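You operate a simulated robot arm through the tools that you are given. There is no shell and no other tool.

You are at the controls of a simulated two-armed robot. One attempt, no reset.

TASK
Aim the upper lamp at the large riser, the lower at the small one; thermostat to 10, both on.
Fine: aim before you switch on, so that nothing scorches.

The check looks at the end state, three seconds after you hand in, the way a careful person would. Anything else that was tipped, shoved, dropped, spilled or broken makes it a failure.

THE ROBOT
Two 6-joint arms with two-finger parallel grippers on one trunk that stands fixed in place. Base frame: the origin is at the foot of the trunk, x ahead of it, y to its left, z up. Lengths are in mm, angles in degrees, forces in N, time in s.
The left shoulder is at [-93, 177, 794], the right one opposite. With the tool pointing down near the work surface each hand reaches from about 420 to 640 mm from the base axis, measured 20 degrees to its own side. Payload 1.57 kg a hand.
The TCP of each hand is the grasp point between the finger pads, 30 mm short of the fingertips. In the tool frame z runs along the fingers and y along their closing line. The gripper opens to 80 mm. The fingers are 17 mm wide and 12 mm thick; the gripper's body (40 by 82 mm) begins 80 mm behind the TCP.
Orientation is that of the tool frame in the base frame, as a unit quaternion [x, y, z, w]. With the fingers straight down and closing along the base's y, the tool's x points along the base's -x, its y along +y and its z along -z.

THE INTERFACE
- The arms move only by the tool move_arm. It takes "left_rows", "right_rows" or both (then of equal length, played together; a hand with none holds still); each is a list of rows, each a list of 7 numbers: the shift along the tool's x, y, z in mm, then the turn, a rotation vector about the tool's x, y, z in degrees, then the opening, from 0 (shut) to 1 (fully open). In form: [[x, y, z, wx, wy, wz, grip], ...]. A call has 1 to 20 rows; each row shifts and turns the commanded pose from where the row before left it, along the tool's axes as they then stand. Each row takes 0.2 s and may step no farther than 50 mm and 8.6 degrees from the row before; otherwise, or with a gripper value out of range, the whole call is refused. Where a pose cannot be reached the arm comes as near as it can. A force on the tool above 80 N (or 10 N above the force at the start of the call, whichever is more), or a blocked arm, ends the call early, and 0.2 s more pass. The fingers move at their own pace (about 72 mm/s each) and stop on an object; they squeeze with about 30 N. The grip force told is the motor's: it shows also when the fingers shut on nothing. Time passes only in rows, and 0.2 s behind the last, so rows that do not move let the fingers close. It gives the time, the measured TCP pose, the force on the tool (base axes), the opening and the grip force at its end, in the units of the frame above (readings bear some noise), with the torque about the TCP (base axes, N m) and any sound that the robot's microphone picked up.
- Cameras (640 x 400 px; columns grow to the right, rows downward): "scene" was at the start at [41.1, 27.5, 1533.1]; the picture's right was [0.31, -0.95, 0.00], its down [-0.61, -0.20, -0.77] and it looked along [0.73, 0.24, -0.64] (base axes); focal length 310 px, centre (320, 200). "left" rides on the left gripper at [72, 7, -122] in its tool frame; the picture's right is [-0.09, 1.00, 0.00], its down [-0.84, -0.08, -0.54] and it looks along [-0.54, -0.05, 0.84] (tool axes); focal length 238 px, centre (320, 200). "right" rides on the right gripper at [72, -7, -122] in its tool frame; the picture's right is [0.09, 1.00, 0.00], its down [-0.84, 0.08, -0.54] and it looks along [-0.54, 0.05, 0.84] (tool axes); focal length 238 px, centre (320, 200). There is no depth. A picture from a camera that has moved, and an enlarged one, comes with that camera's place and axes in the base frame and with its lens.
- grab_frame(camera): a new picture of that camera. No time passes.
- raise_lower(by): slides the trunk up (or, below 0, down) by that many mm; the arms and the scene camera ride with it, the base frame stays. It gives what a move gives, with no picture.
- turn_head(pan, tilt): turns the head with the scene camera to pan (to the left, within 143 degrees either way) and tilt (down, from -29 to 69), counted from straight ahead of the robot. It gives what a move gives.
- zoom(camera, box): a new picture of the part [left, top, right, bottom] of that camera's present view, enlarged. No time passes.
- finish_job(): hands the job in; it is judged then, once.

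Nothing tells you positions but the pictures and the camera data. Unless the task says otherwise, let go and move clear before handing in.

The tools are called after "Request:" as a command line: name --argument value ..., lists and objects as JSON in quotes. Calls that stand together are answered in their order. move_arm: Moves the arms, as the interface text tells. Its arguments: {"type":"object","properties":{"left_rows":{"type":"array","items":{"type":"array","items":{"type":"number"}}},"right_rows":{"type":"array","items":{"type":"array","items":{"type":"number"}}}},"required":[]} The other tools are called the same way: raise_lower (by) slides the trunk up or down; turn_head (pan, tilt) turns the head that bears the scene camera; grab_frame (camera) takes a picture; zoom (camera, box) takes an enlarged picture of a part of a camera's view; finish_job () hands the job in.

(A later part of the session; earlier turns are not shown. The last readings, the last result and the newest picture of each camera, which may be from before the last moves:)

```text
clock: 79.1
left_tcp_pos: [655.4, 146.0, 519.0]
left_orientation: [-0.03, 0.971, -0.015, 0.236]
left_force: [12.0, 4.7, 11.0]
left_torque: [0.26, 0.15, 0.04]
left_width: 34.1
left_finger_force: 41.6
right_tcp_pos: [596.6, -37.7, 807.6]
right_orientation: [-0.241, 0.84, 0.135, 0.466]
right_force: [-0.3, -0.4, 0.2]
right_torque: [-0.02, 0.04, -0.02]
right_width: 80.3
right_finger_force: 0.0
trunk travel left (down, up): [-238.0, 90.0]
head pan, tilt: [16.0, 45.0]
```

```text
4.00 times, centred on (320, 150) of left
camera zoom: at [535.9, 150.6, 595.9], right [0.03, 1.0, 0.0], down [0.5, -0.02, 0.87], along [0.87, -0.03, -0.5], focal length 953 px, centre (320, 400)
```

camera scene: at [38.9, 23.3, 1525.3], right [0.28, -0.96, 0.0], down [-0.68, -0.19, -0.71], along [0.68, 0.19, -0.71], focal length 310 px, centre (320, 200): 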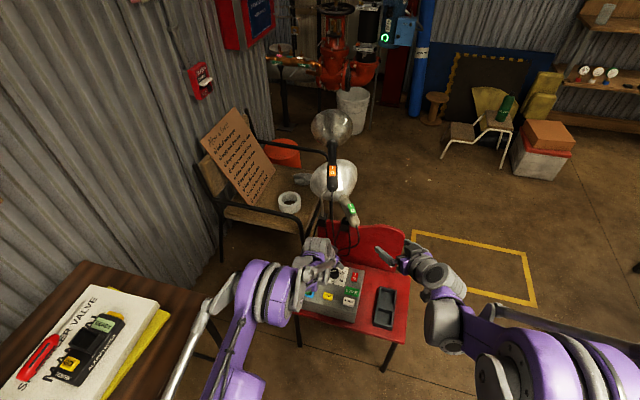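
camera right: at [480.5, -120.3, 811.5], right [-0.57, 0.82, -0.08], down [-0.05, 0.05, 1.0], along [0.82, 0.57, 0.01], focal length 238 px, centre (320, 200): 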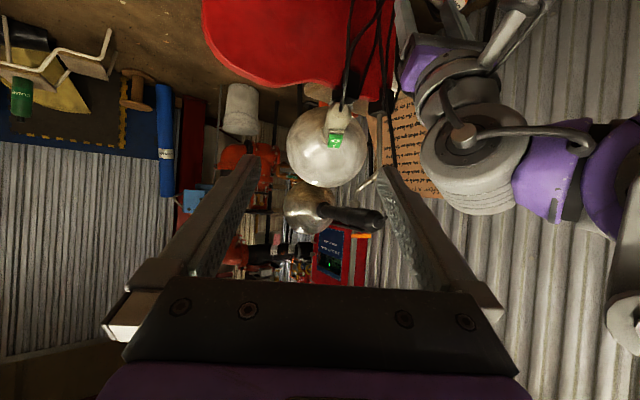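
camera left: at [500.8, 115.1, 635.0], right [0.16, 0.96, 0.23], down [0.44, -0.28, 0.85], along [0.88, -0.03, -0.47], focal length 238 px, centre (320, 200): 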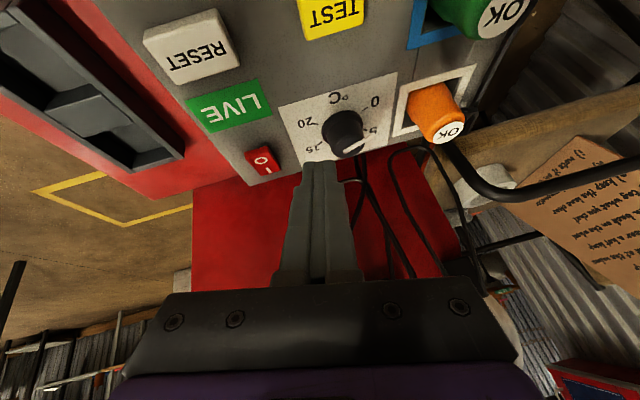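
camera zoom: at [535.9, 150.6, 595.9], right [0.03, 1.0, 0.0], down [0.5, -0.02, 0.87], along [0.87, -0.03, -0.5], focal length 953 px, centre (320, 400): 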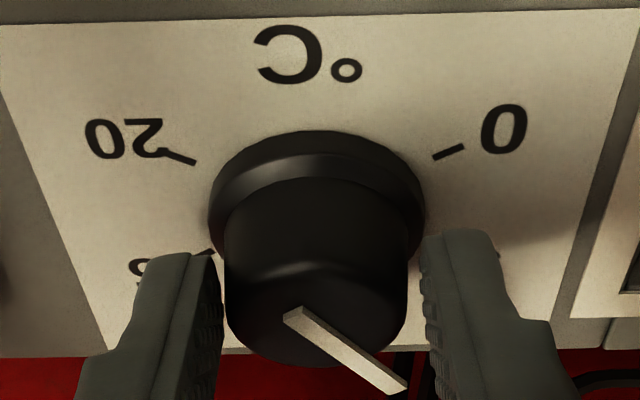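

Request:
move_arm --left_rows '[[0, 1.24, 0, 3.08, 0.29, 5.97, 0.2], [0, 1.24, 0, 3.08, 0.29, 5.97, 0.2], [0, 1.24, 0, 3.08, 0.29, 5.97, 0.2], [0, 1.24, 0, 3.08, 0.29, 5.97, 0.2]]'

Request:
zoom --camera "left" --box '[240, 100, 400, 200]'

```text
clock: 80.1
left_tcp_pos: [655.8, 150.0, 519.6]
left_orientation: [0.197, 0.951, -0.07, 0.227]
left_force: [18.1, 3.7, 17.6]
left_torque: [0.11, -0.62, 0.14]
left_width: 34.0
left_finger_force: 41.3
right_tcp_pos: [597.0, -39.6, 808.0]
right_orientation: [-0.241, 0.84, 0.135, 0.467]
right_force: [0.7, 0.3, -0.5]
right_torque: [0.02, 0.02, -0.01]
right_width: 80.1
right_finger_force: 0.1
trunk travel left (down, up): [-238.0, 90.0]
head pan, tilt: [16.0, 45.0]
```

```text
4.00 times, centred on (320, 150) of left
camera zoom: at [551.3, 209.0, 595.6], right [0.48, 0.88, 0.0], down [0.43, -0.24, 0.87], along [0.76, -0.42, -0.5], focal length 953 px, centre (320, 400)
```

zoom: 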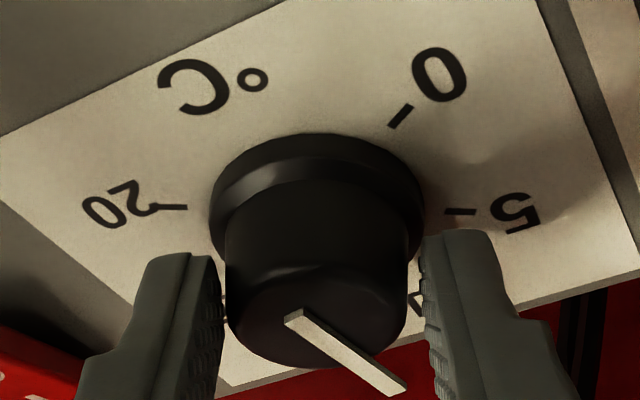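

Request:
move_arm --left_rows '[[-1, 1.3, -0.4, 3.1, 0.25, 5.98, 0.2], [-0.5, 1.24, -0.2, 3.1, 0.25, 5.98, 0.2], [0, 0, 0, 0, 0, 0, 0.2]]'

Request:
zoom --camera "left" --box '[240, 100, 400, 200]'

```text
clock: 80.9
left_tcp_pos: [657.7, 152.2, 520.3]
left_orientation: [0.308, 0.921, -0.097, 0.217]
left_force: [16.0, 1.9, 8.5]
left_torque: [-0.05, -0.96, 0.11]
left_width: 33.6
left_finger_force: 41.1
right_tcp_pos: [597.2, -39.1, 806.6]
right_orientation: [-0.241, 0.841, 0.135, 0.465]
right_force: [0.5, 0.0, 0.4]
right_torque: [0.0, -0.02, 0.0]
right_width: 80.0
right_finger_force: 0.0
trunk travel left (down, up): [-238.0, 90.0]
head pan, tilt: [16.0, 45.0]
```

```text
4.00 times, centred on (320, 150) of left
camera zoom: at [569.3, 234.2, 595.8], right [0.67, 0.74, 0.0], down [0.37, -0.33, 0.87], along [0.64, -0.58, -0.5], focal length 953 px, centre (320, 400)
```

zoom: 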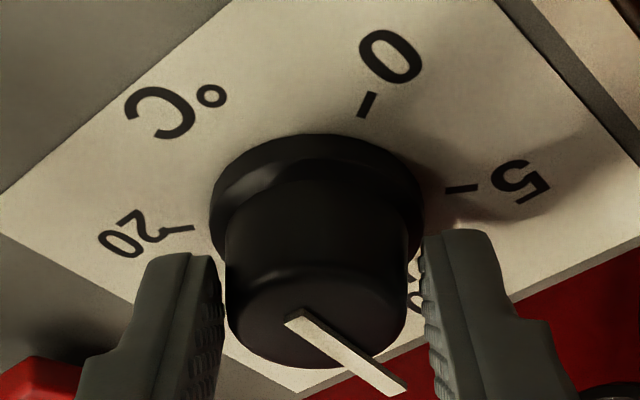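

The pointer now points straight away, i.e. at 10. I release, lift off and check it from above.

Request:
move_arm --left_rows '[[0, 0, 0, 0, 0, 0, 0.45], [0, 0, 0, 0, 0, 0, 0.6], [0, 0, 0, 0, 0, 0, 0.7], [-9.2, -0.8, -17.7, 0, 0, 0, 0.7], [-9.2, -0.8, -17.7, 0, 0, 0, 0.7], [-14, -1, -27, 0, 0, 0, 0.7], [-14, -1, -27, 0, 0, 0, 0.7]]'

Request:
zoom --camera "left" --box '[220, 40, 412, 160]'

Request:
zoom --camera "scene" --box '[290, 240, 386, 300]'

```text
clock: 82.5
left_tcp_pos: [658.5, 153.5, 621.7]
left_orientation: [0.307, 0.922, -0.097, 0.216]
left_force: [-0.3, 0.4, 0.1]
left_torque: [0.0, 0.05, -0.01]
left_width: 55.9
left_finger_force: 0.0
right_tcp_pos: [597.0, -38.1, 807.0]
right_orientation: [-0.241, 0.84, 0.136, 0.467]
right_force: [-0.2, 0.3, -0.5]
right_torque: [0.01, -0.01, 0.05]
right_width: 79.9
right_finger_force: 0.0
trunk travel left (down, up): [-238.0, 90.0]
head pan, tilt: [16.0, 45.0]
```

```text
3.33 times, centred on (316, 100) of left
camera zoom: at [570.4, 235.3, 697.1], right [0.67, 0.74, 0.0], down [0.37, -0.33, 0.87], along [0.64, -0.58, -0.5], focal length 794 px, centre (333, 533)
```

zoom: 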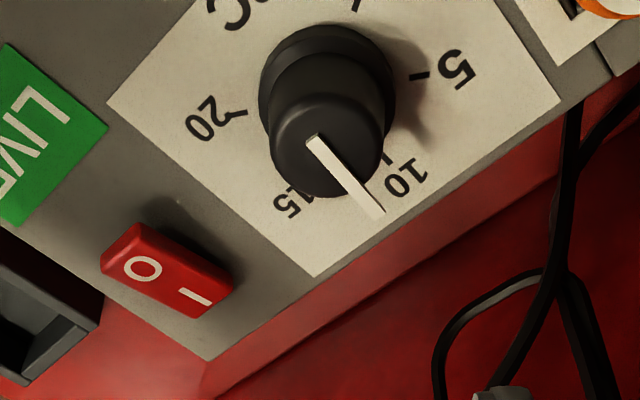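

```text
6.67 times, centred on (338, 270) of scene
camera zoom: at [38.0, 23.1, 1525.3], right [0.28, -0.96, 0.0], down [-0.68, -0.19, -0.71], along [0.68, 0.19, -0.71], focal length 2069 px, centre (200, -267)
```

zoom: 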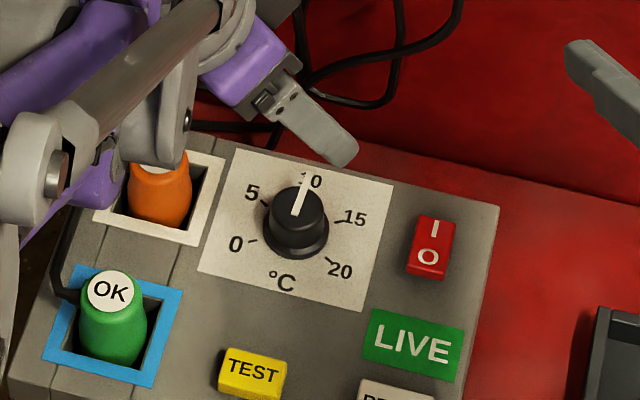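

The dial reads 10. Before switching on I take close looks at both lamp rockers to get their exact positions.

Request:
zoom --camera "scene" --box '[308, 150, 372, 190]'

Request:
zoom --camera "scene" --box '[324, 185, 388, 225]'

Request:
zoom --camera "right" --box '[280, 100, 408, 260]'

```text
10.00 times, centred on (340, 170) of scene
camera zoom: at [38.0, 23.1, 1525.3], right [0.28, -0.96, 0.0], down [-0.68, -0.19, -0.71], along [0.68, 0.19, -0.71], focal length 3104 px, centre (120, 500)
```

zoom: 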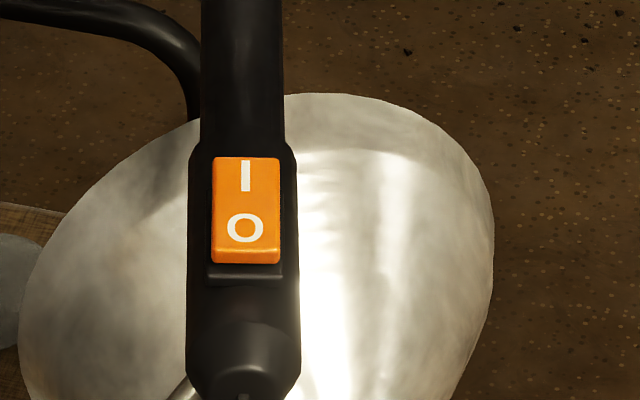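

```text
10.00 times, centred on (356, 205) of scene
camera zoom: at [38.0, 23.1, 1525.3], right [0.28, -0.96, 0.0], down [-0.68, -0.19, -0.71], along [0.68, 0.19, -0.71], focal length 3104 px, centre (-40, 150)
```

zoom: 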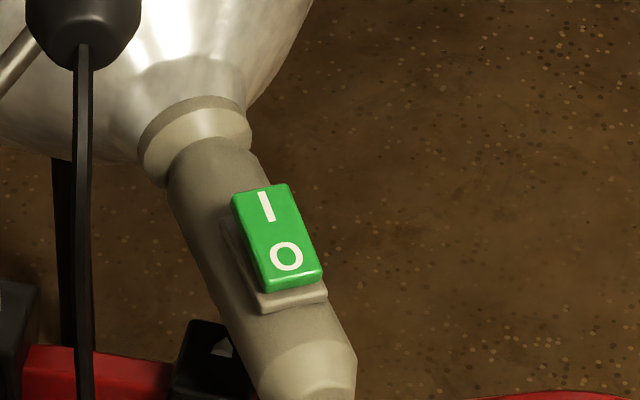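

```text
2.50 times, centred on (344, 180) of right
camera zoom: at [480.0, -120.3, 811.7], right [-0.57, 0.82, -0.08], down [-0.05, 0.05, 1.0], along [0.82, 0.57, 0.01], focal length 596 px, centre (260, 250)
```

zoom: 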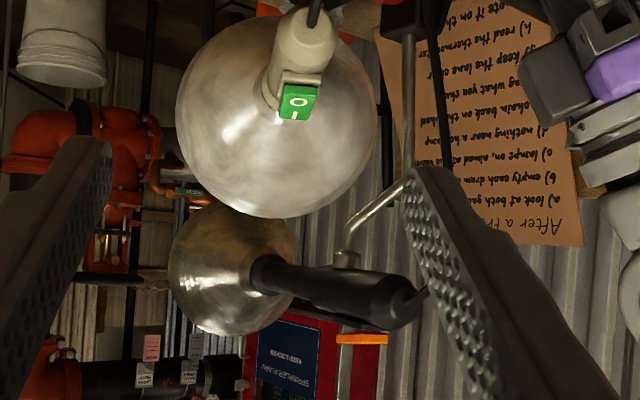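

Both rockers have "I" at the bell end and are clearly on O. I raise the left hand clear, lift the trunk for reach and level the fingers for pressing.

Request:
move_arm --left_rows '[[-12.7, -3.8, -40.5, 0, 0, 0, 0.3], [-12.7, -3.8, -40.5, 0, 0, 0, 0], [-12.7, -3.8, -40.5, 0, 0, 0, 0], [-12.7, -3.8, -40.5, 0, 0, 0, 0], [-12.7, -3.8, -40.5, 0, 0, 0, 0], [-12.7, -3.8, -40.5, 0, 0, 0, 0]]'

Request:
raise_lower --by 90

Request:
move_arm --left_rows '[[0, 0, 0, 0, -8, 0, 0], [0, 0, 0, 0, -8, 0, 0], [0, 0, 0, 0, -8, 0, 0], [0, 0, 0, 0, -8, 0, 0], [0, 0, 0, 0, -8, 0, 0]]'

Request:
grab_frame --camera "scene"

Request:
grab_frame --camera "left"

```text
clock: 83.9
left_tcp_pos: [615.1, 169.7, 871.6]
left_orientation: [0.308, 0.922, -0.098, 0.215]
left_force: [-0.3, -0.8, -0.9]
left_torque: [-0.02, 0.02, -0.03]
left_width: 0.2
left_finger_force: 21.2
right_tcp_pos: [596.5, -37.9, 808.3]
right_orientation: [-0.241, 0.84, 0.135, 0.467]
right_force: [-0.2, 0.3, -0.7]
right_torque: [0.02, 0.02, 0.01]
right_width: 80.1
right_finger_force: 0.2
trunk travel left (down, up): [-238.0, 90.0]
head pan, tilt: [16.0, 45.0]
```

```text
clock: 85.2
left_tcp_pos: [615.5, 170.5, 961.9]
left_orientation: [0.307, 0.922, -0.096, 0.216]
left_force: [-0.8, 0.1, -0.3]
left_torque: [-0.01, -0.03, 0.04]
left_width: 0.0
left_finger_force: 21.1
right_tcp_pos: [597.9, -37.4, 896.8]
right_orientation: [-0.242, 0.84, 0.137, 0.466]
right_force: [0.5, 0.1, -0.4]
right_torque: [0.0, -0.01, -0.03]
right_width: 80.2
right_finger_force: 0.1
trunk travel left (down, up): [-328.0, 0.0]
head pan, tilt: [16.0, 45.0]
```

```text
clock: 86.3
left_tcp_pos: [616.3, 170.8, 962.3]
left_orientation: [0.255, 0.792, -0.196, 0.519]
left_force: [0.0, 0.0, 0.2]
left_torque: [0.01, 0.01, -0.02]
left_width: 0.1
left_finger_force: 20.7
right_tcp_pos: [599.2, -37.7, 897.1]
right_orientation: [-0.242, 0.84, 0.136, 0.466]
right_force: [-0.3, -0.1, -0.4]
right_torque: [0.01, -0.02, 0.02]
right_width: 79.9
right_finger_force: 0.1
trunk travel left (down, up): [-328.0, 0.0]
head pan, tilt: [16.0, 45.0]
```

```text
taken
camera scene: at [35.1, 23.6, 1620.1], right [0.28, -0.96, 0.0], down [-0.68, -0.2, -0.71], along [0.68, 0.19, -0.71], focal length 310 px, centre (320, 200)
```

scene: 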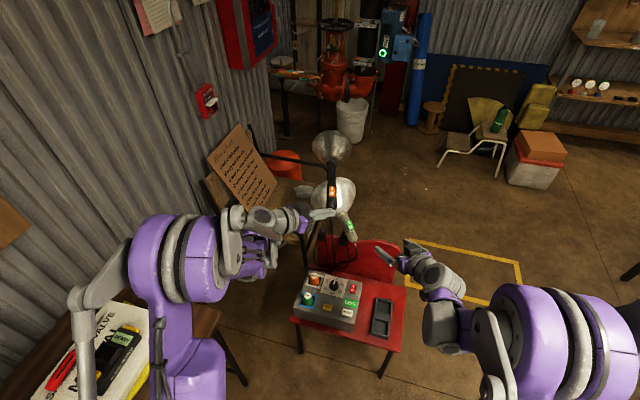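

```text
taken
camera left: at [509.2, 261.7, 943.7], right [0.64, 0.77, 0.04], down [-0.16, 0.08, 0.98], along [0.75, -0.63, 0.18], focal length 238 px, centre (320, 200)
```

left: 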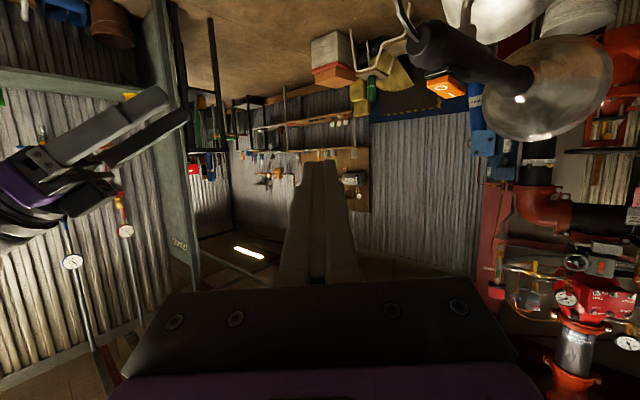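

Request:
move_arm --left_rows '[[0, 0, 0, -6.45, -0.32, -2.69, 0], [0, 0, 0, -6.45, -0.32, -2.69, 0], [0, 0, 0, -6.45, -0.32, -2.69, 0], [0, 0, 0, -6.45, -0.32, -2.69, 0], [0, 0, 0, 0, -8, 0, 0]]'

Request:
zoom --camera "scene" --box '[260, 150, 420, 250]'

```text
clock: 87.5
left_tcp_pos: [617.2, 171.5, 961.3]
left_orientation: [0.051, 0.79, -0.068, 0.607]
left_force: [0.0, 0.0, 0.9]
left_torque: [-0.01, -0.01, 0.01]
left_width: 0.1
left_finger_force: 21.4
right_tcp_pos: [599.5, -38.0, 897.9]
right_orientation: [-0.241, 0.841, 0.134, 0.465]
right_force: [-0.7, 0.2, 0.9]
right_torque: [-0.02, -0.03, 0.0]
right_width: 80.3
right_finger_force: 0.1
trunk travel left (down, up): [-328.0, 0.0]
head pan, tilt: [16.0, 45.0]
```

```text
4.00 times, centred on (340, 200) of scene
camera zoom: at [35.7, 23.9, 1620.1], right [0.28, -0.96, 0.0], down [-0.68, -0.2, -0.71], along [0.68, 0.19, -0.71], focal length 1242 px, centre (240, 200)
```

zoom: 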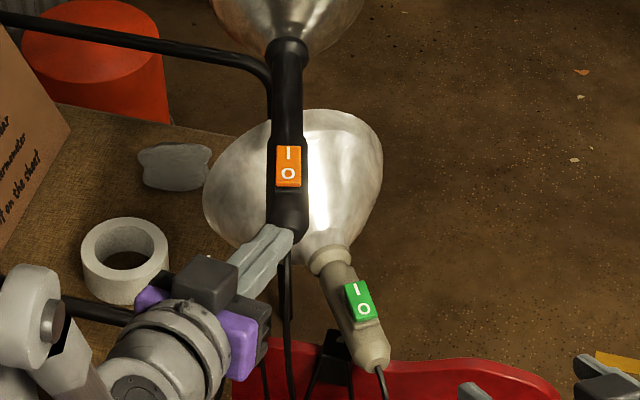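

Request:
move_arm --left_rows '[[-2.6, 13.1, 32.8, 0, 0, 0, 0], [-2.6, 13.1, 32.8, 0, 0, 0, 0], [-2.6, 13.1, 32.8, 0, 0, 0, 0], [-2.6, 13.1, 32.8, 0, 0, 0, 0], [-2.6, 13.0, 32.8, 0, 0, 0, 0]]'

Request:
zoom --camera "scene" --box '[292, 160, 372, 210]'

Request:
zoom --camera "right" --box '[280, 100, 440, 300]'

Request:
zoom --camera "left" --box '[240, 80, 400, 180]'

```text
clock: 88.8
left_tcp_pos: [787.4, 206.7, 930.4]
left_orientation: [0.051, 0.79, -0.068, 0.607]
left_force: [-0.2, 0.0, 0.1]
left_torque: [0.01, 0.01, 0.01]
left_width: 0.1
left_finger_force: 21.4
right_tcp_pos: [599.9, -37.4, 897.3]
right_orientation: [-0.24, 0.841, 0.134, 0.465]
right_force: [0.6, 0.1, 0.0]
right_torque: [-0.02, -0.02, 0.01]
right_width: 79.8
right_finger_force: 0.0
trunk travel left (down, up): [-328.0, 0.0]
head pan, tilt: [16.0, 45.0]
```

```text
8.00 times, centred on (332, 185) of scene
camera zoom: at [35.6, 23.5, 1620.1], right [0.28, -0.96, 0.0], down [-0.68, -0.19, -0.71], along [0.68, 0.19, -0.71], focal length 2483 px, centre (224, 320)
```

zoom: 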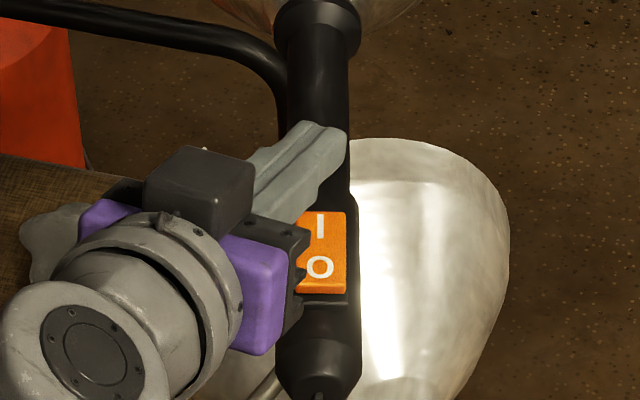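

```text
2.00 times, centred on (360, 200) of right
camera zoom: at [482.5, -119.2, 900.7], right [-0.57, 0.82, -0.08], down [-0.05, 0.05, 1.0], along [0.82, 0.57, 0.01], focal length 477 px, centre (240, 200)
```

zoom: 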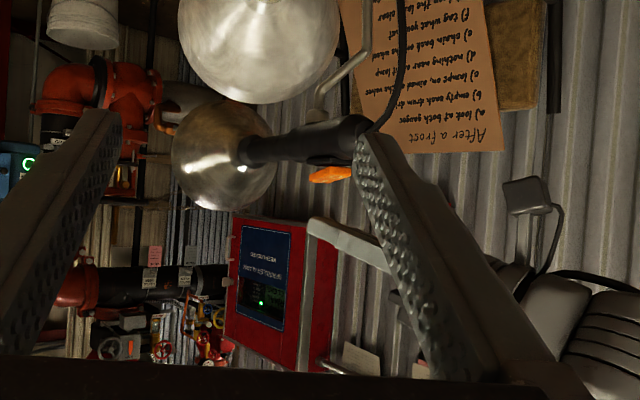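

```text
4.00 times, centred on (320, 130) of left
camera zoom: at [655.0, 235.0, 893.3], right [0.19, 0.98, 0.04], down [-0.31, 0.02, 0.95], along [0.93, -0.19, 0.31], focal length 953 px, centre (320, 480)
```

zoom: 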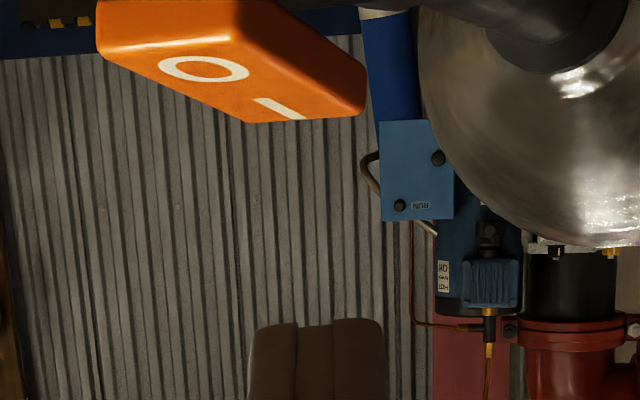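

The closed fingertip is right above the "I" end of the orange rocker. I lower it in small steps, watching force and sound.

Request:
move_arm --left_rows '[[9.7, 0.45, 2.5, 0, 0, 0, 0], [9.7, 0.45, 2.5, 0, 0, 0, 0], [2.9, 0.1, 0.8, 0, 0, 0, 0], [1.9, 0.1, 0.5, 0, 0, 0, 0]]'

Request:
zoom --camera "left" --box '[240, 80, 400, 180]'

Request:
zoom --camera "right" --box '[330, 160, 410, 210]'

```text
clock: 89.8
left_tcp_pos: [787.3, 208.2, 905.2]
left_orientation: [0.053, 0.79, -0.069, 0.606]
left_force: [0.5, -0.1, -0.1]
left_torque: [0.04, 0.01, 0.03]
left_width: 0.0
left_finger_force: 22.0
right_tcp_pos: [599.2, -37.9, 897.4]
right_orientation: [-0.241, 0.841, 0.135, 0.466]
right_force: [0.1, 0.4, 0.3]
right_torque: [-0.02, 0.0, 0.04]
right_width: 80.0
right_finger_force: 0.1
trunk travel left (down, up): [-328.0, 0.0]
head pan, tilt: [16.0, 45.0]
```

```text
4.00 times, centred on (320, 130) of left
camera zoom: at [654.5, 235.5, 867.6], right [0.19, 0.98, 0.04], down [-0.31, 0.02, 0.95], along [0.93, -0.19, 0.31], focal length 953 px, centre (320, 480)
```

zoom: 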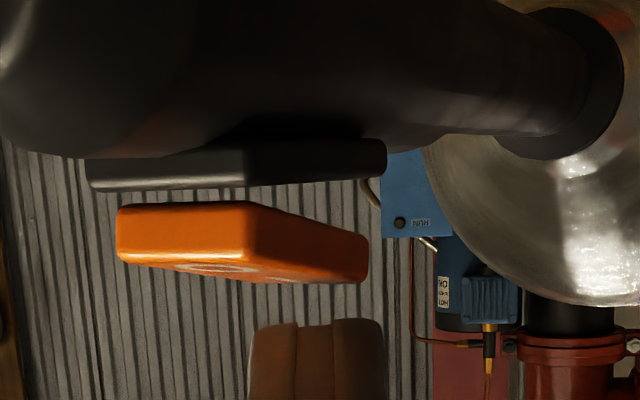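

```text
8.00 times, centred on (370, 185) of right
camera zoom: at [482.2, -119.4, 900.9], right [-0.57, 0.82, -0.08], down [-0.05, 0.05, 1.0], along [0.82, 0.57, 0.01], focal length 1907 px, centre (-80, 320)
```

zoom: 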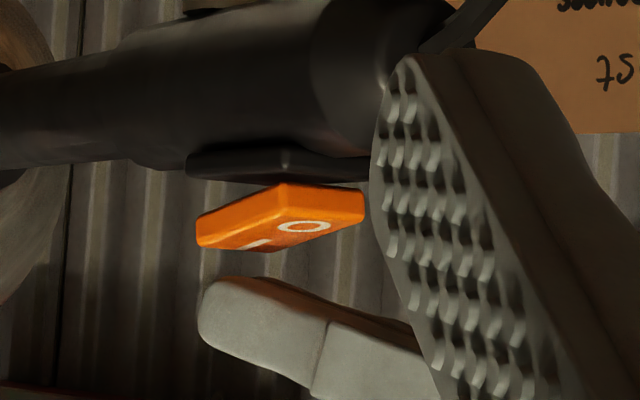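

Request:
move_arm --left_rows '[[3.9, 0.2, 1.0, 0, 0, 0, 0], [2.9, 0.1, 0.75, 0, 0, 0, 0], [1.5, 0.1, 0.4, 0, 0, 0, 0], [1.5, 0.1, 0.4, 0, 0, 0, 0]]'

Request:
zoom --camera "right" --box '[330, 160, 410, 210]'

```text
clock: 90.8
left_tcp_pos: [787.6, 206.5, 894.0]
left_orientation: [0.052, 0.791, -0.069, 0.606]
left_force: [0.0, -0.3, -0.1]
left_torque: [0.02, -0.01, -0.01]
left_width: 0.0
left_finger_force: 20.9
right_tcp_pos: [599.7, -38.7, 897.1]
right_orientation: [-0.24, 0.841, 0.135, 0.466]
right_force: [-0.4, 0.0, -0.5]
right_torque: [0.0, -0.01, 0.0]
right_width: 80.1
right_finger_force: 0.0
trunk travel left (down, up): [-328.0, 0.0]
head pan, tilt: [16.0, 45.0]
```

```text
8.00 times, centred on (370, 185) of right
camera zoom: at [482.1, -119.4, 900.8], right [-0.57, 0.82, -0.08], down [-0.05, 0.05, 1.0], along [0.82, 0.57, 0.01], focal length 1907 px, centre (-80, 320)
```

zoom: 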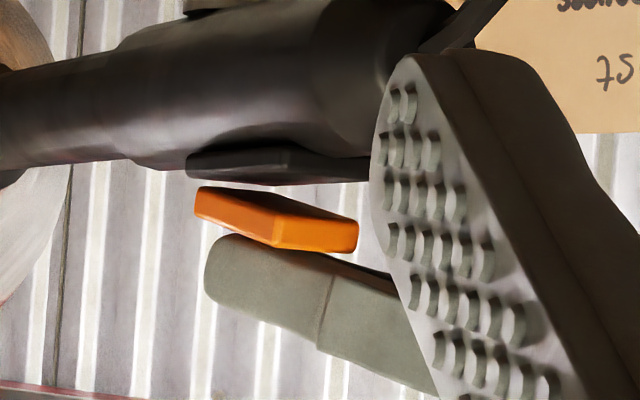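

The orange rocker flipped and the room brightened: the upper lamp is on. I lift straight off and check its aim.

Request:
move_arm --left_rows '[[-9.7, -0.45, -2.5, 0, 0, 0, 0], [-19, -0.9, -5, 0, 0, 0, 0], [-10, 0, -40, 0, 0, 0, 0], [0, 0, -40, 0, 0, 0, 0], [0, 0, -30, 0, 0, 0, 0]]'

Request:
grab_frame --camera "scene"

Request:
zoom --camera "scene" --box '[260, 110, 420, 210]'

Request:
zoom --camera "scene" --box '[290, 230, 386, 290]'

```text
clock: 92.0
left_tcp_pos: [684.5, 225.3, 963.2]
left_orientation: [0.052, 0.79, -0.069, 0.608]
left_force: [0.0, -0.1, 0.0]
left_torque: [0.02, -0.03, -0.02]
left_width: 0.1
left_finger_force: 21.3
right_tcp_pos: [598.4, -38.0, 897.7]
right_orientation: [-0.241, 0.84, 0.135, 0.466]
right_force: [0.3, -0.5, 0.4]
right_torque: [0.0, -0.03, -0.01]
right_width: 79.9
right_finger_force: 0.1
trunk travel left (down, up): [-328.0, 0.0]
head pan, tilt: [16.0, 45.0]
```

```text
taken
camera scene: at [34.0, 23.2, 1620.1], right [0.28, -0.96, 0.0], down [-0.68, -0.19, -0.71], along [0.68, 0.19, -0.71], focal length 310 px, centre (320, 200)
```

scene: 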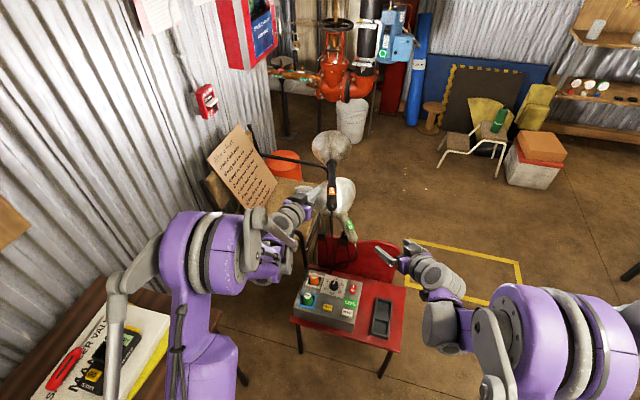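

```text
4.00 times, centred on (340, 160) of scene
camera zoom: at [34.0, 23.2, 1620.1], right [0.28, -0.96, 0.0], down [-0.68, -0.19, -0.71], along [0.68, 0.19, -0.71], focal length 1242 px, centre (240, 360)
```

zoom: 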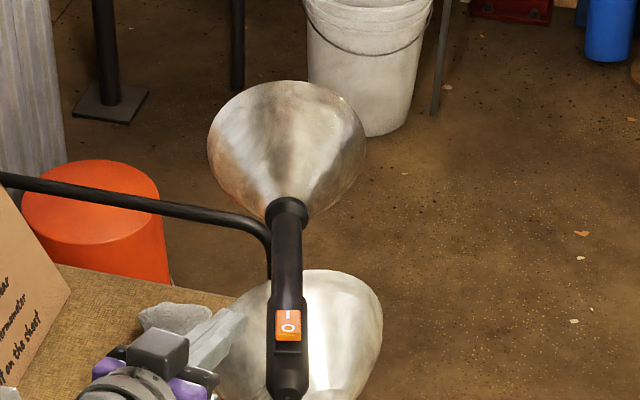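

```text
6.67 times, centred on (338, 260) of scene
camera zoom: at [34.0, 23.2, 1620.1], right [0.28, -0.96, 0.0], down [-0.68, -0.19, -0.71], along [0.68, 0.19, -0.71], focal length 2069 px, centre (200, -200)
```

zoom: 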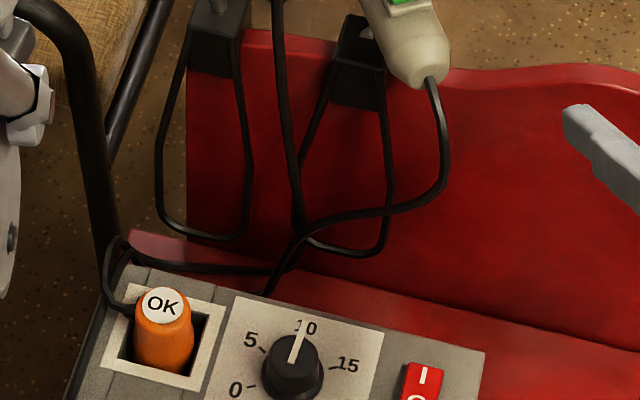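

Upper lamp is lit and still bears 14.6°. Next the lower lamp's green rocker ("I" end near (814,131,724)): I bring the left hand down and round, under the upper lamp's handle.

Request:
move_arm --left_rows '[[25.4, -11.1, -15.7, 0, 0, 0, 0], [25.4, -11.1, -15.7, 0, 0, 0, 0], [25.4, -11.1, -15.7, 0, 0, 0, 0], [32.1, -10.8, 10.5, 0, 0, 0, 0], [32.1, -10.8, 10.5, 0, 0, 0, 0], [32.1, -10.8, 10.5, 0, 0, 0, 0], [32.1, -10.8, 10.5, 0, 0, 0, 0]]'

Request:
grab_frame --camera "left"

Request:
zoom --camera "scene" --box '[260, 150, 452, 270]'

```text
clock: 93.5
left_tcp_pos: [664.8, 155.0, 793.4]
left_orientation: [0.052, 0.79, -0.068, 0.607]
left_force: [0.6, 0.5, -0.6]
left_torque: [0.02, -0.01, -0.01]
left_width: 0.0
left_finger_force: 21.7
left hand out of reach, approached as far as the arm can: row 4, 5, 6, 7
right_tcp_pos: [599.9, -37.4, 896.9]
right_orientation: [-0.241, 0.841, 0.135, 0.466]
right_force: [0.3, 0.5, -0.6]
right_torque: [0.02, -0.01, 0.01]
right_width: 79.9
right_finger_force: 0.0
trunk travel left (down, up): [-328.0, 0.0]
head pan, tilt: [16.0, 45.0]
```

```text
taken
camera left: at [531.5, 183.1, 756.4], right [0.19, 0.98, 0.04], down [-0.31, 0.02, 0.95], along [0.93, -0.19, 0.31], focal length 238 px, centre (320, 200)
```

left: 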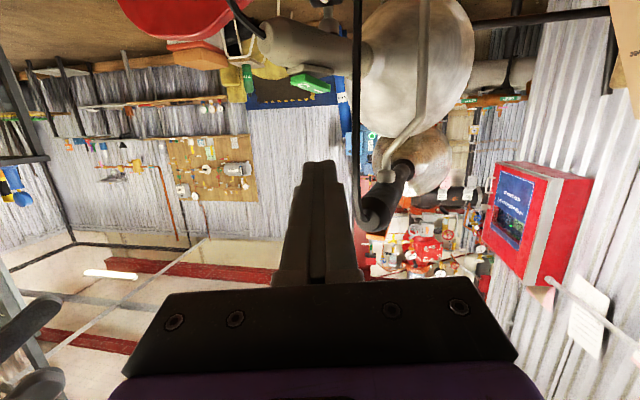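

```text
3.33 times, centred on (356, 210) of scene
camera zoom: at [35.6, 23.1, 1620.1], right [0.28, -0.96, 0.0], down [-0.68, -0.19, -0.71], along [0.68, 0.19, -0.71], focal length 1035 px, centre (200, 167)
```

zoom: 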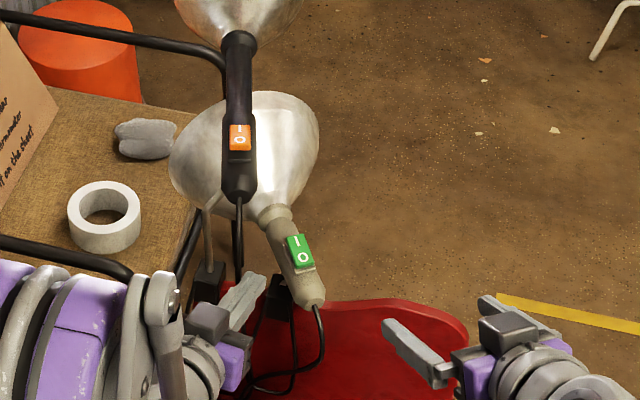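

Request:
move_arm --left_rows '[[-0.3, 0.4, 32, 0, 0, 0, 0], [-0.3, 0.4, 32, 0, 0, 0, 0], [-0.3, 0.8, 32, 0, 0, 0, 0]]'

Request:
grab_frame --camera "left"

Request:
zoom --camera "scene" --box '[280, 170, 408, 250]'

Request:
zoom --camera "right" --box '[260, 60, 420, 200]'

```text
clock: 94.3
left_tcp_pos: [755.4, 137.3, 768.5]
left_orientation: [0.052, 0.79, -0.068, 0.607]
left_force: [0.0, -0.3, 0.2]
left_torque: [0.0, 0.03, 0.01]
left_width: 0.1
left_finger_force: 21.6
right_tcp_pos: [601.0, -38.1, 896.2]
right_orientation: [-0.241, 0.841, 0.135, 0.466]
right_force: [-1.1, 0.1, -0.4]
right_torque: [-0.02, 0.0, 0.0]
right_width: 80.0
right_finger_force: 0.0
trunk travel left (down, up): [-328.0, 0.0]
head pan, tilt: [16.0, 45.0]
```

```text
taken
camera left: at [622.9, 166.3, 731.9], right [0.19, 0.98, 0.04], down [-0.31, 0.02, 0.95], along [0.93, -0.19, 0.31], focal length 238 px, centre (320, 200)
```

left: 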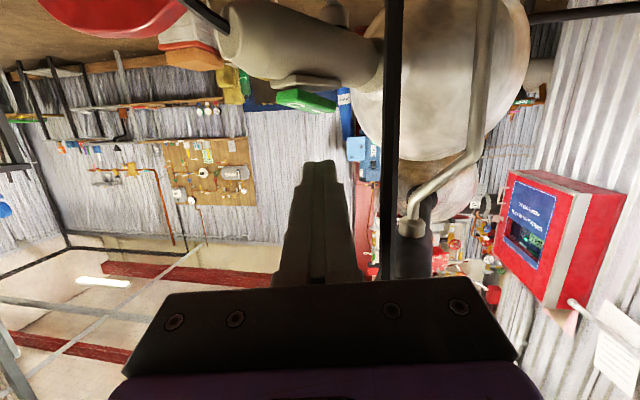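

```text
5.00 times, centred on (344, 210) of scene
camera zoom: at [35.6, 23.1, 1620.1], right [0.28, -0.96, 0.0], down [-0.68, -0.19, -0.71], along [0.68, 0.19, -0.71], focal length 1552 px, centre (200, 150)
```

zoom: 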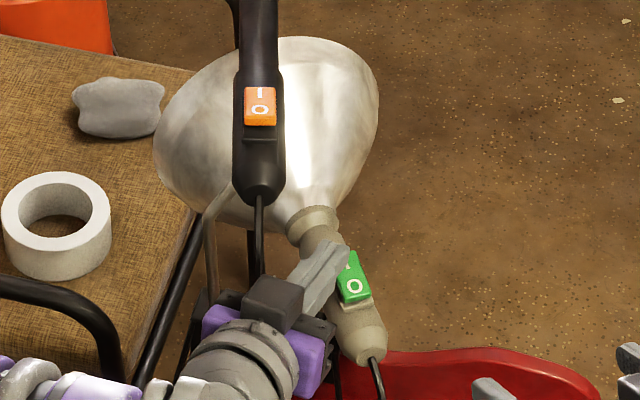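

```text
2.86 times, centred on (340, 130) of right
camera zoom: at [482.5, -119.5, 900.7], right [-0.57, 0.82, -0.08], down [-0.05, 0.05, 1.0], along [0.82, 0.57, 0.01], focal length 681 px, centre (263, 400)
```

zoom: 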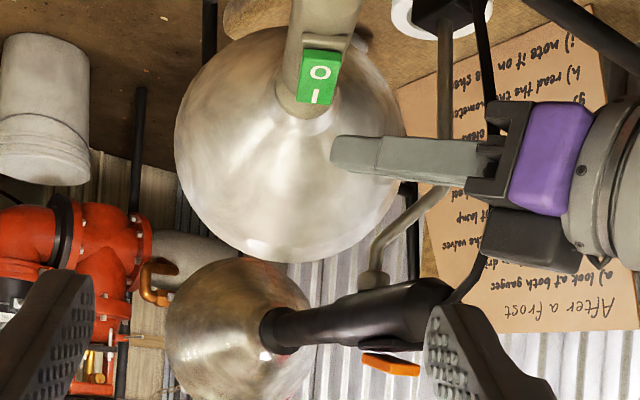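

Request:
move_arm --left_rows '[[0, 2.5, 16.5, 0, 0, 0, 0], [0, 2.5, 16.5, 0, 0, 0, 0]]'

Request:
zoom --camera "left" --box '[240, 60, 400, 180]'

Request:
zoom --camera "right" --box '[300, 60, 396, 120]'

Request:
zoom --camera "scene" --box '[312, 180, 392, 230]'

```text
clock: 95.0
left_tcp_pos: [787.6, 137.8, 762.2]
left_orientation: [0.051, 0.79, -0.068, 0.607]
left_force: [-0.3, 0.0, 0.7]
left_torque: [-0.04, -0.03, 0.0]
left_width: 0.0
left_finger_force: 21.8
right_tcp_pos: [599.2, -38.6, 896.6]
right_orientation: [-0.242, 0.84, 0.136, 0.466]
right_force: [0.8, -0.4, 1.0]
right_torque: [0.0, -0.01, 0.01]
right_width: 80.1
right_finger_force: 0.1
trunk travel left (down, up): [-328.0, 0.0]
head pan, tilt: [16.0, 45.0]
```

```text
3.33 times, centred on (320, 120) of left
camera zoom: at [654.5, 166.2, 724.1], right [0.19, 0.98, 0.04], down [-0.31, 0.02, 0.95], along [0.93, -0.19, 0.31], focal length 794 px, centre (320, 467)
```

zoom: 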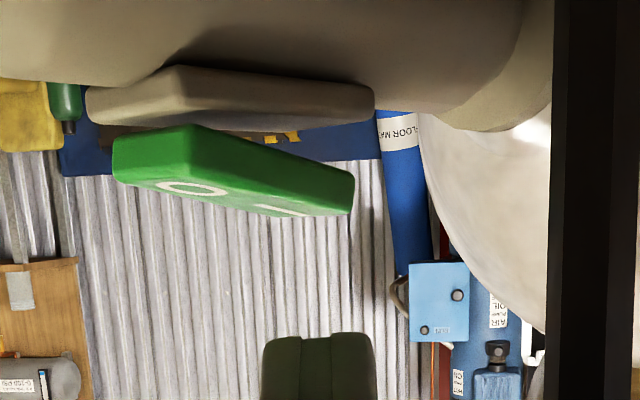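

```text
6.67 times, centred on (348, 90) of right
camera zoom: at [482.2, -119.4, 900.9], right [-0.57, 0.82, -0.08], down [-0.05, 0.05, 1.0], along [0.82, 0.57, 0.01], focal length 1589 px, centre (133, 933)
```

zoom: 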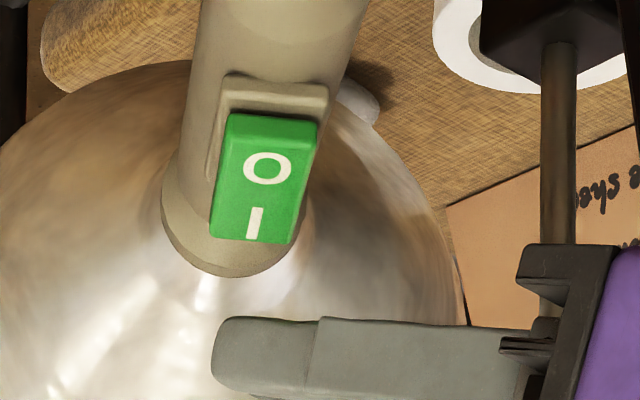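

```text
8.00 times, centred on (352, 205) of scene
camera zoom: at [35.1, 23.3, 1620.1], right [0.28, -0.96, 0.0], down [-0.68, -0.19, -0.71], along [0.68, 0.19, -0.71], focal length 2483 px, centre (64, 160)
```

zoom: 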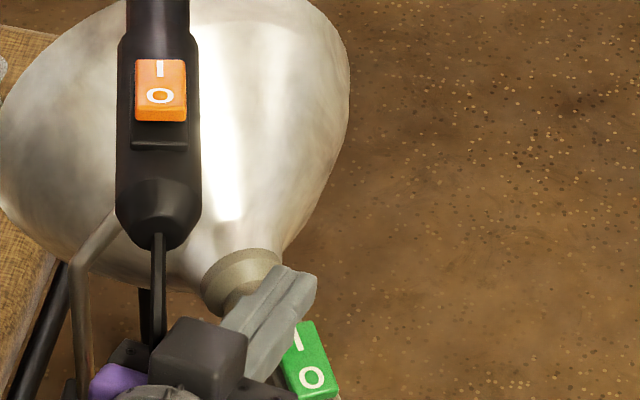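

The fingertip is over the green rocker's "I" end. I lower it stepwise the same way as before.

Request:
move_arm --left_rows '[[9.7, 0.45, 2.5, 0, 0, 0, 0], [8.7, 0.4, 2.3, 0, 0, 0, 0], [4.8, 0.2, 1.25, 0, 0, 0, 0]]'

Request:
zoom --camera "right" --box '[300, 60, 396, 120]'

Request:
zoom --camera "left" --box '[240, 80, 400, 180]'

```text
clock: 95.8
left_tcp_pos: [787.0, 137.8, 738.1]
left_orientation: [0.051, 0.791, -0.068, 0.606]
left_force: [-1.0, 0.1, -0.1]
left_torque: [0.0, -0.02, -0.01]
left_width: 0.0
left_finger_force: 21.2
right_tcp_pos: [599.4, -38.3, 897.7]
right_orientation: [-0.241, 0.841, 0.135, 0.466]
right_force: [-0.4, -0.9, 0.0]
right_torque: [-0.01, 0.0, -0.01]
right_width: 80.1
right_finger_force: 0.0
trunk travel left (down, up): [-328.0, 0.0]
head pan, tilt: [16.0, 45.0]
```

```text
6.67 times, centred on (348, 90) of right
camera zoom: at [482.2, -119.4, 900.9], right [-0.57, 0.82, -0.08], down [-0.05, 0.05, 1.0], along [0.82, 0.57, 0.01], focal length 1589 px, centre (133, 933)
```

zoom: 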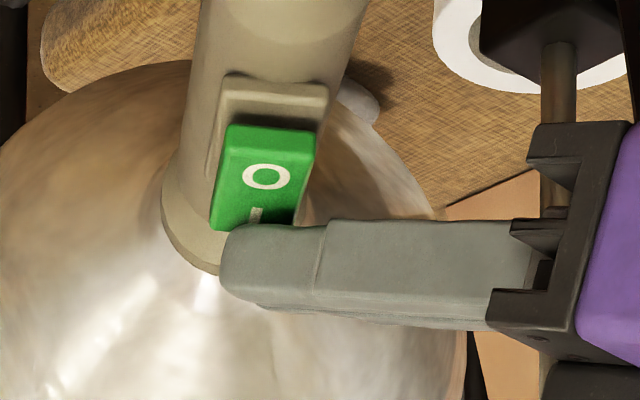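

```text
4.00 times, centred on (320, 130) of left
camera zoom: at [654.6, 166.8, 700.7], right [0.19, 0.98, 0.04], down [-0.31, 0.02, 0.95], along [0.93, -0.19, 0.31], focal length 953 px, centre (320, 480)
```

zoom: 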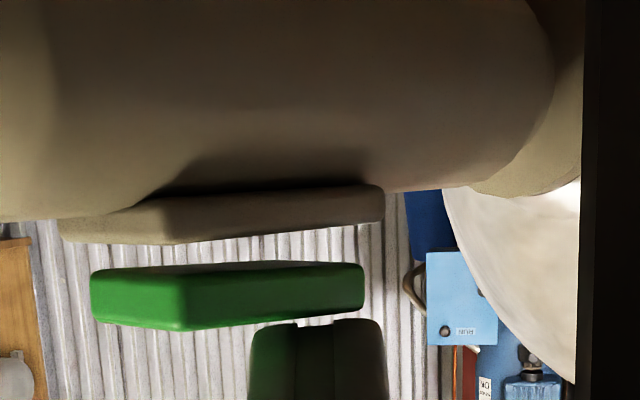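

Request:
move_arm --left_rows '[[1.93, 0.1, 0.5, 0, 0, 0, 0], [1.93, 0.1, 0.5, 0, 0, 0, 0], [1.93, 0.1, 0.5, 0, 0, 0, 0], [1.5, 0.1, 0.4, 0, 0, 0, 0]]'

Request:
zoom --camera "left" --box '[240, 80, 400, 180]'

Request:
zoom --camera "right" --box '[300, 60, 396, 120]'

```text
clock: 96.8
left_tcp_pos: [787.6, 139.3, 734.6]
left_orientation: [0.052, 0.789, -0.068, 0.609]
left_force: [4.8, -3.3, 19.9]
left_torque: [-0.24, -0.58, -0.15]
left_width: 0.0
left_finger_force: 21.3
right_tcp_pos: [599.6, -37.4, 898.7]
right_orientation: [-0.241, 0.84, 0.135, 0.467]
right_force: [-0.3, -0.6, 0.6]
right_torque: [-0.02, 0.03, -0.03]
right_width: 80.3
right_finger_force: 0.0
trunk travel left (down, up): [-328.0, 0.0]
head pan, tilt: [16.0, 45.0]
```

```text
4.00 times, centred on (320, 130) of left
camera zoom: at [654.5, 166.9, 695.7], right [0.19, 0.98, 0.04], down [-0.32, 0.02, 0.95], along [0.93, -0.19, 0.31], focal length 953 px, centre (320, 480)
```

zoom: 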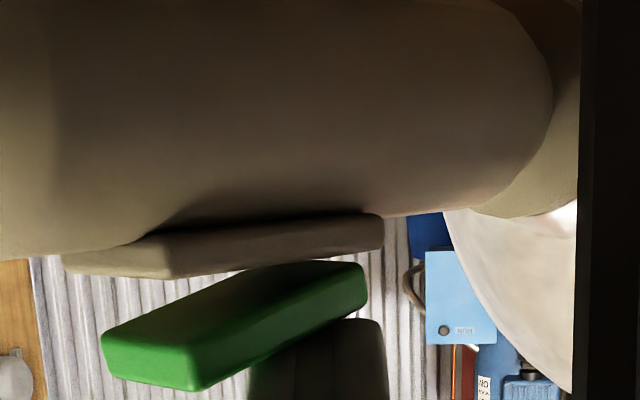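

```text
6.67 times, centred on (348, 90) of right
camera zoom: at [481.4, -119.9, 902.2], right [-0.57, 0.82, -0.08], down [-0.06, 0.05, 1.0], along [0.82, 0.57, 0.02], focal length 1589 px, centre (133, 933)
```

zoom: 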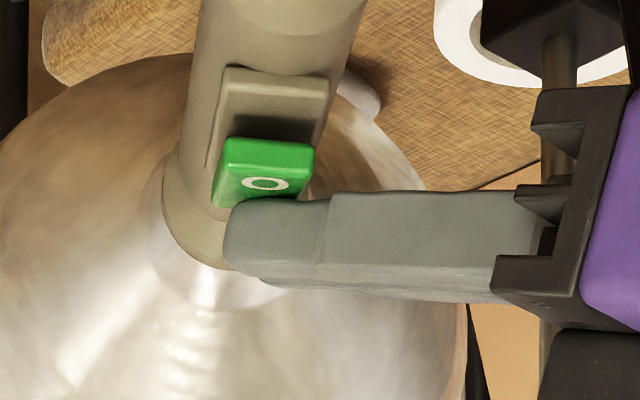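

The green rocker has flipped to I. I lift straight up and back out along the same path, then verify everything.

Request:
move_arm --left_rows '[[-4.8, -0.2, -1.25, 0, 0, 0, 0], [-12.6, -0.6, -3.3, 0, 0, 0, 0], [-12.6, -0.6, -3.3, 0, 0, 0, 0], [0, -2, -35, 0, 0, 0, 0], [0, 0, -35, 0, 0, 0, 0], [0, 0, -35, 0, 0, 0, 0]]'

Request:
grab_frame --camera "scene"

Request:
grab_frame --camera "right"

Request:
zoom --camera "scene" --box '[280, 150, 408, 230]'

```text
clock: 98.2
left_tcp_pos: [687.8, 155.2, 790.1]
left_orientation: [0.053, 0.79, -0.069, 0.607]
left_force: [-0.7, 0.5, 0.7]
left_torque: [0.02, 0.01, 0.02]
left_width: 0.2
left_finger_force: 21.8
right_tcp_pos: [598.5, -36.9, 896.5]
right_orientation: [-0.241, 0.84, 0.134, 0.467]
right_force: [0.2, 0.5, -0.3]
right_torque: [0.0, 0.02, 0.02]
right_width: 79.8
right_finger_force: 0.0
trunk travel left (down, up): [-328.0, 0.0]
head pan, tilt: [16.0, 45.0]
```

```text
taken
camera scene: at [34.1, 23.2, 1620.1], right [0.28, -0.96, 0.0], down [-0.68, -0.19, -0.71], along [0.68, 0.19, -0.71], focal length 310 px, centre (320, 200)
```

scene: 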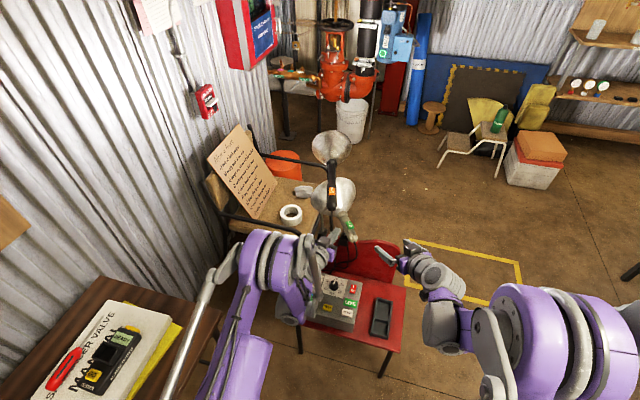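

```text
taken
camera right: at [481.6, -119.4, 901.0], right [-0.57, 0.82, -0.08], down [-0.05, 0.05, 1.0], along [0.82, 0.57, 0.01], focal length 238 px, centre (320, 200)
```

right: 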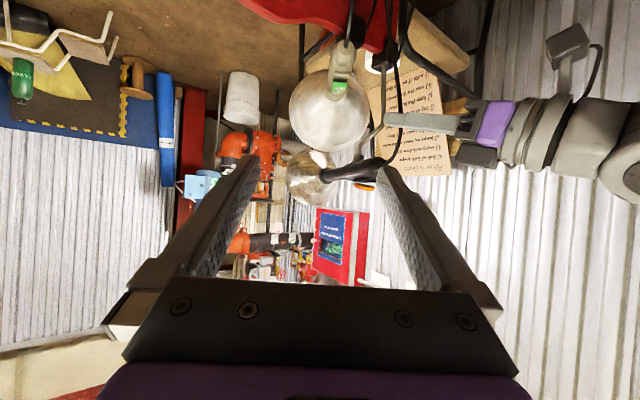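

```text
5.00 times, centred on (344, 190) of scene
camera zoom: at [34.1, 23.2, 1620.1], right [0.28, -0.96, 0.0], down [-0.68, -0.19, -0.71], along [0.68, 0.19, -0.71], focal length 1552 px, centre (200, 250)
```

zoom: 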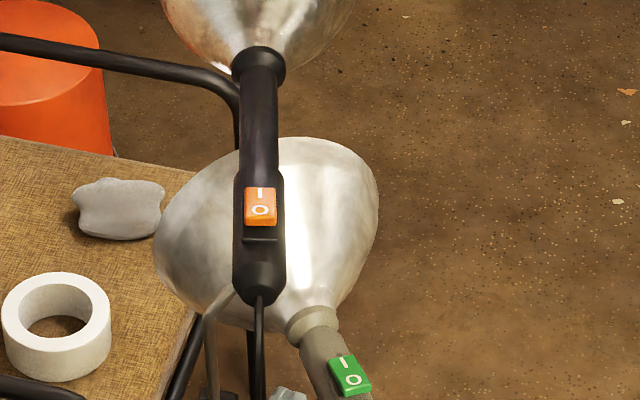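

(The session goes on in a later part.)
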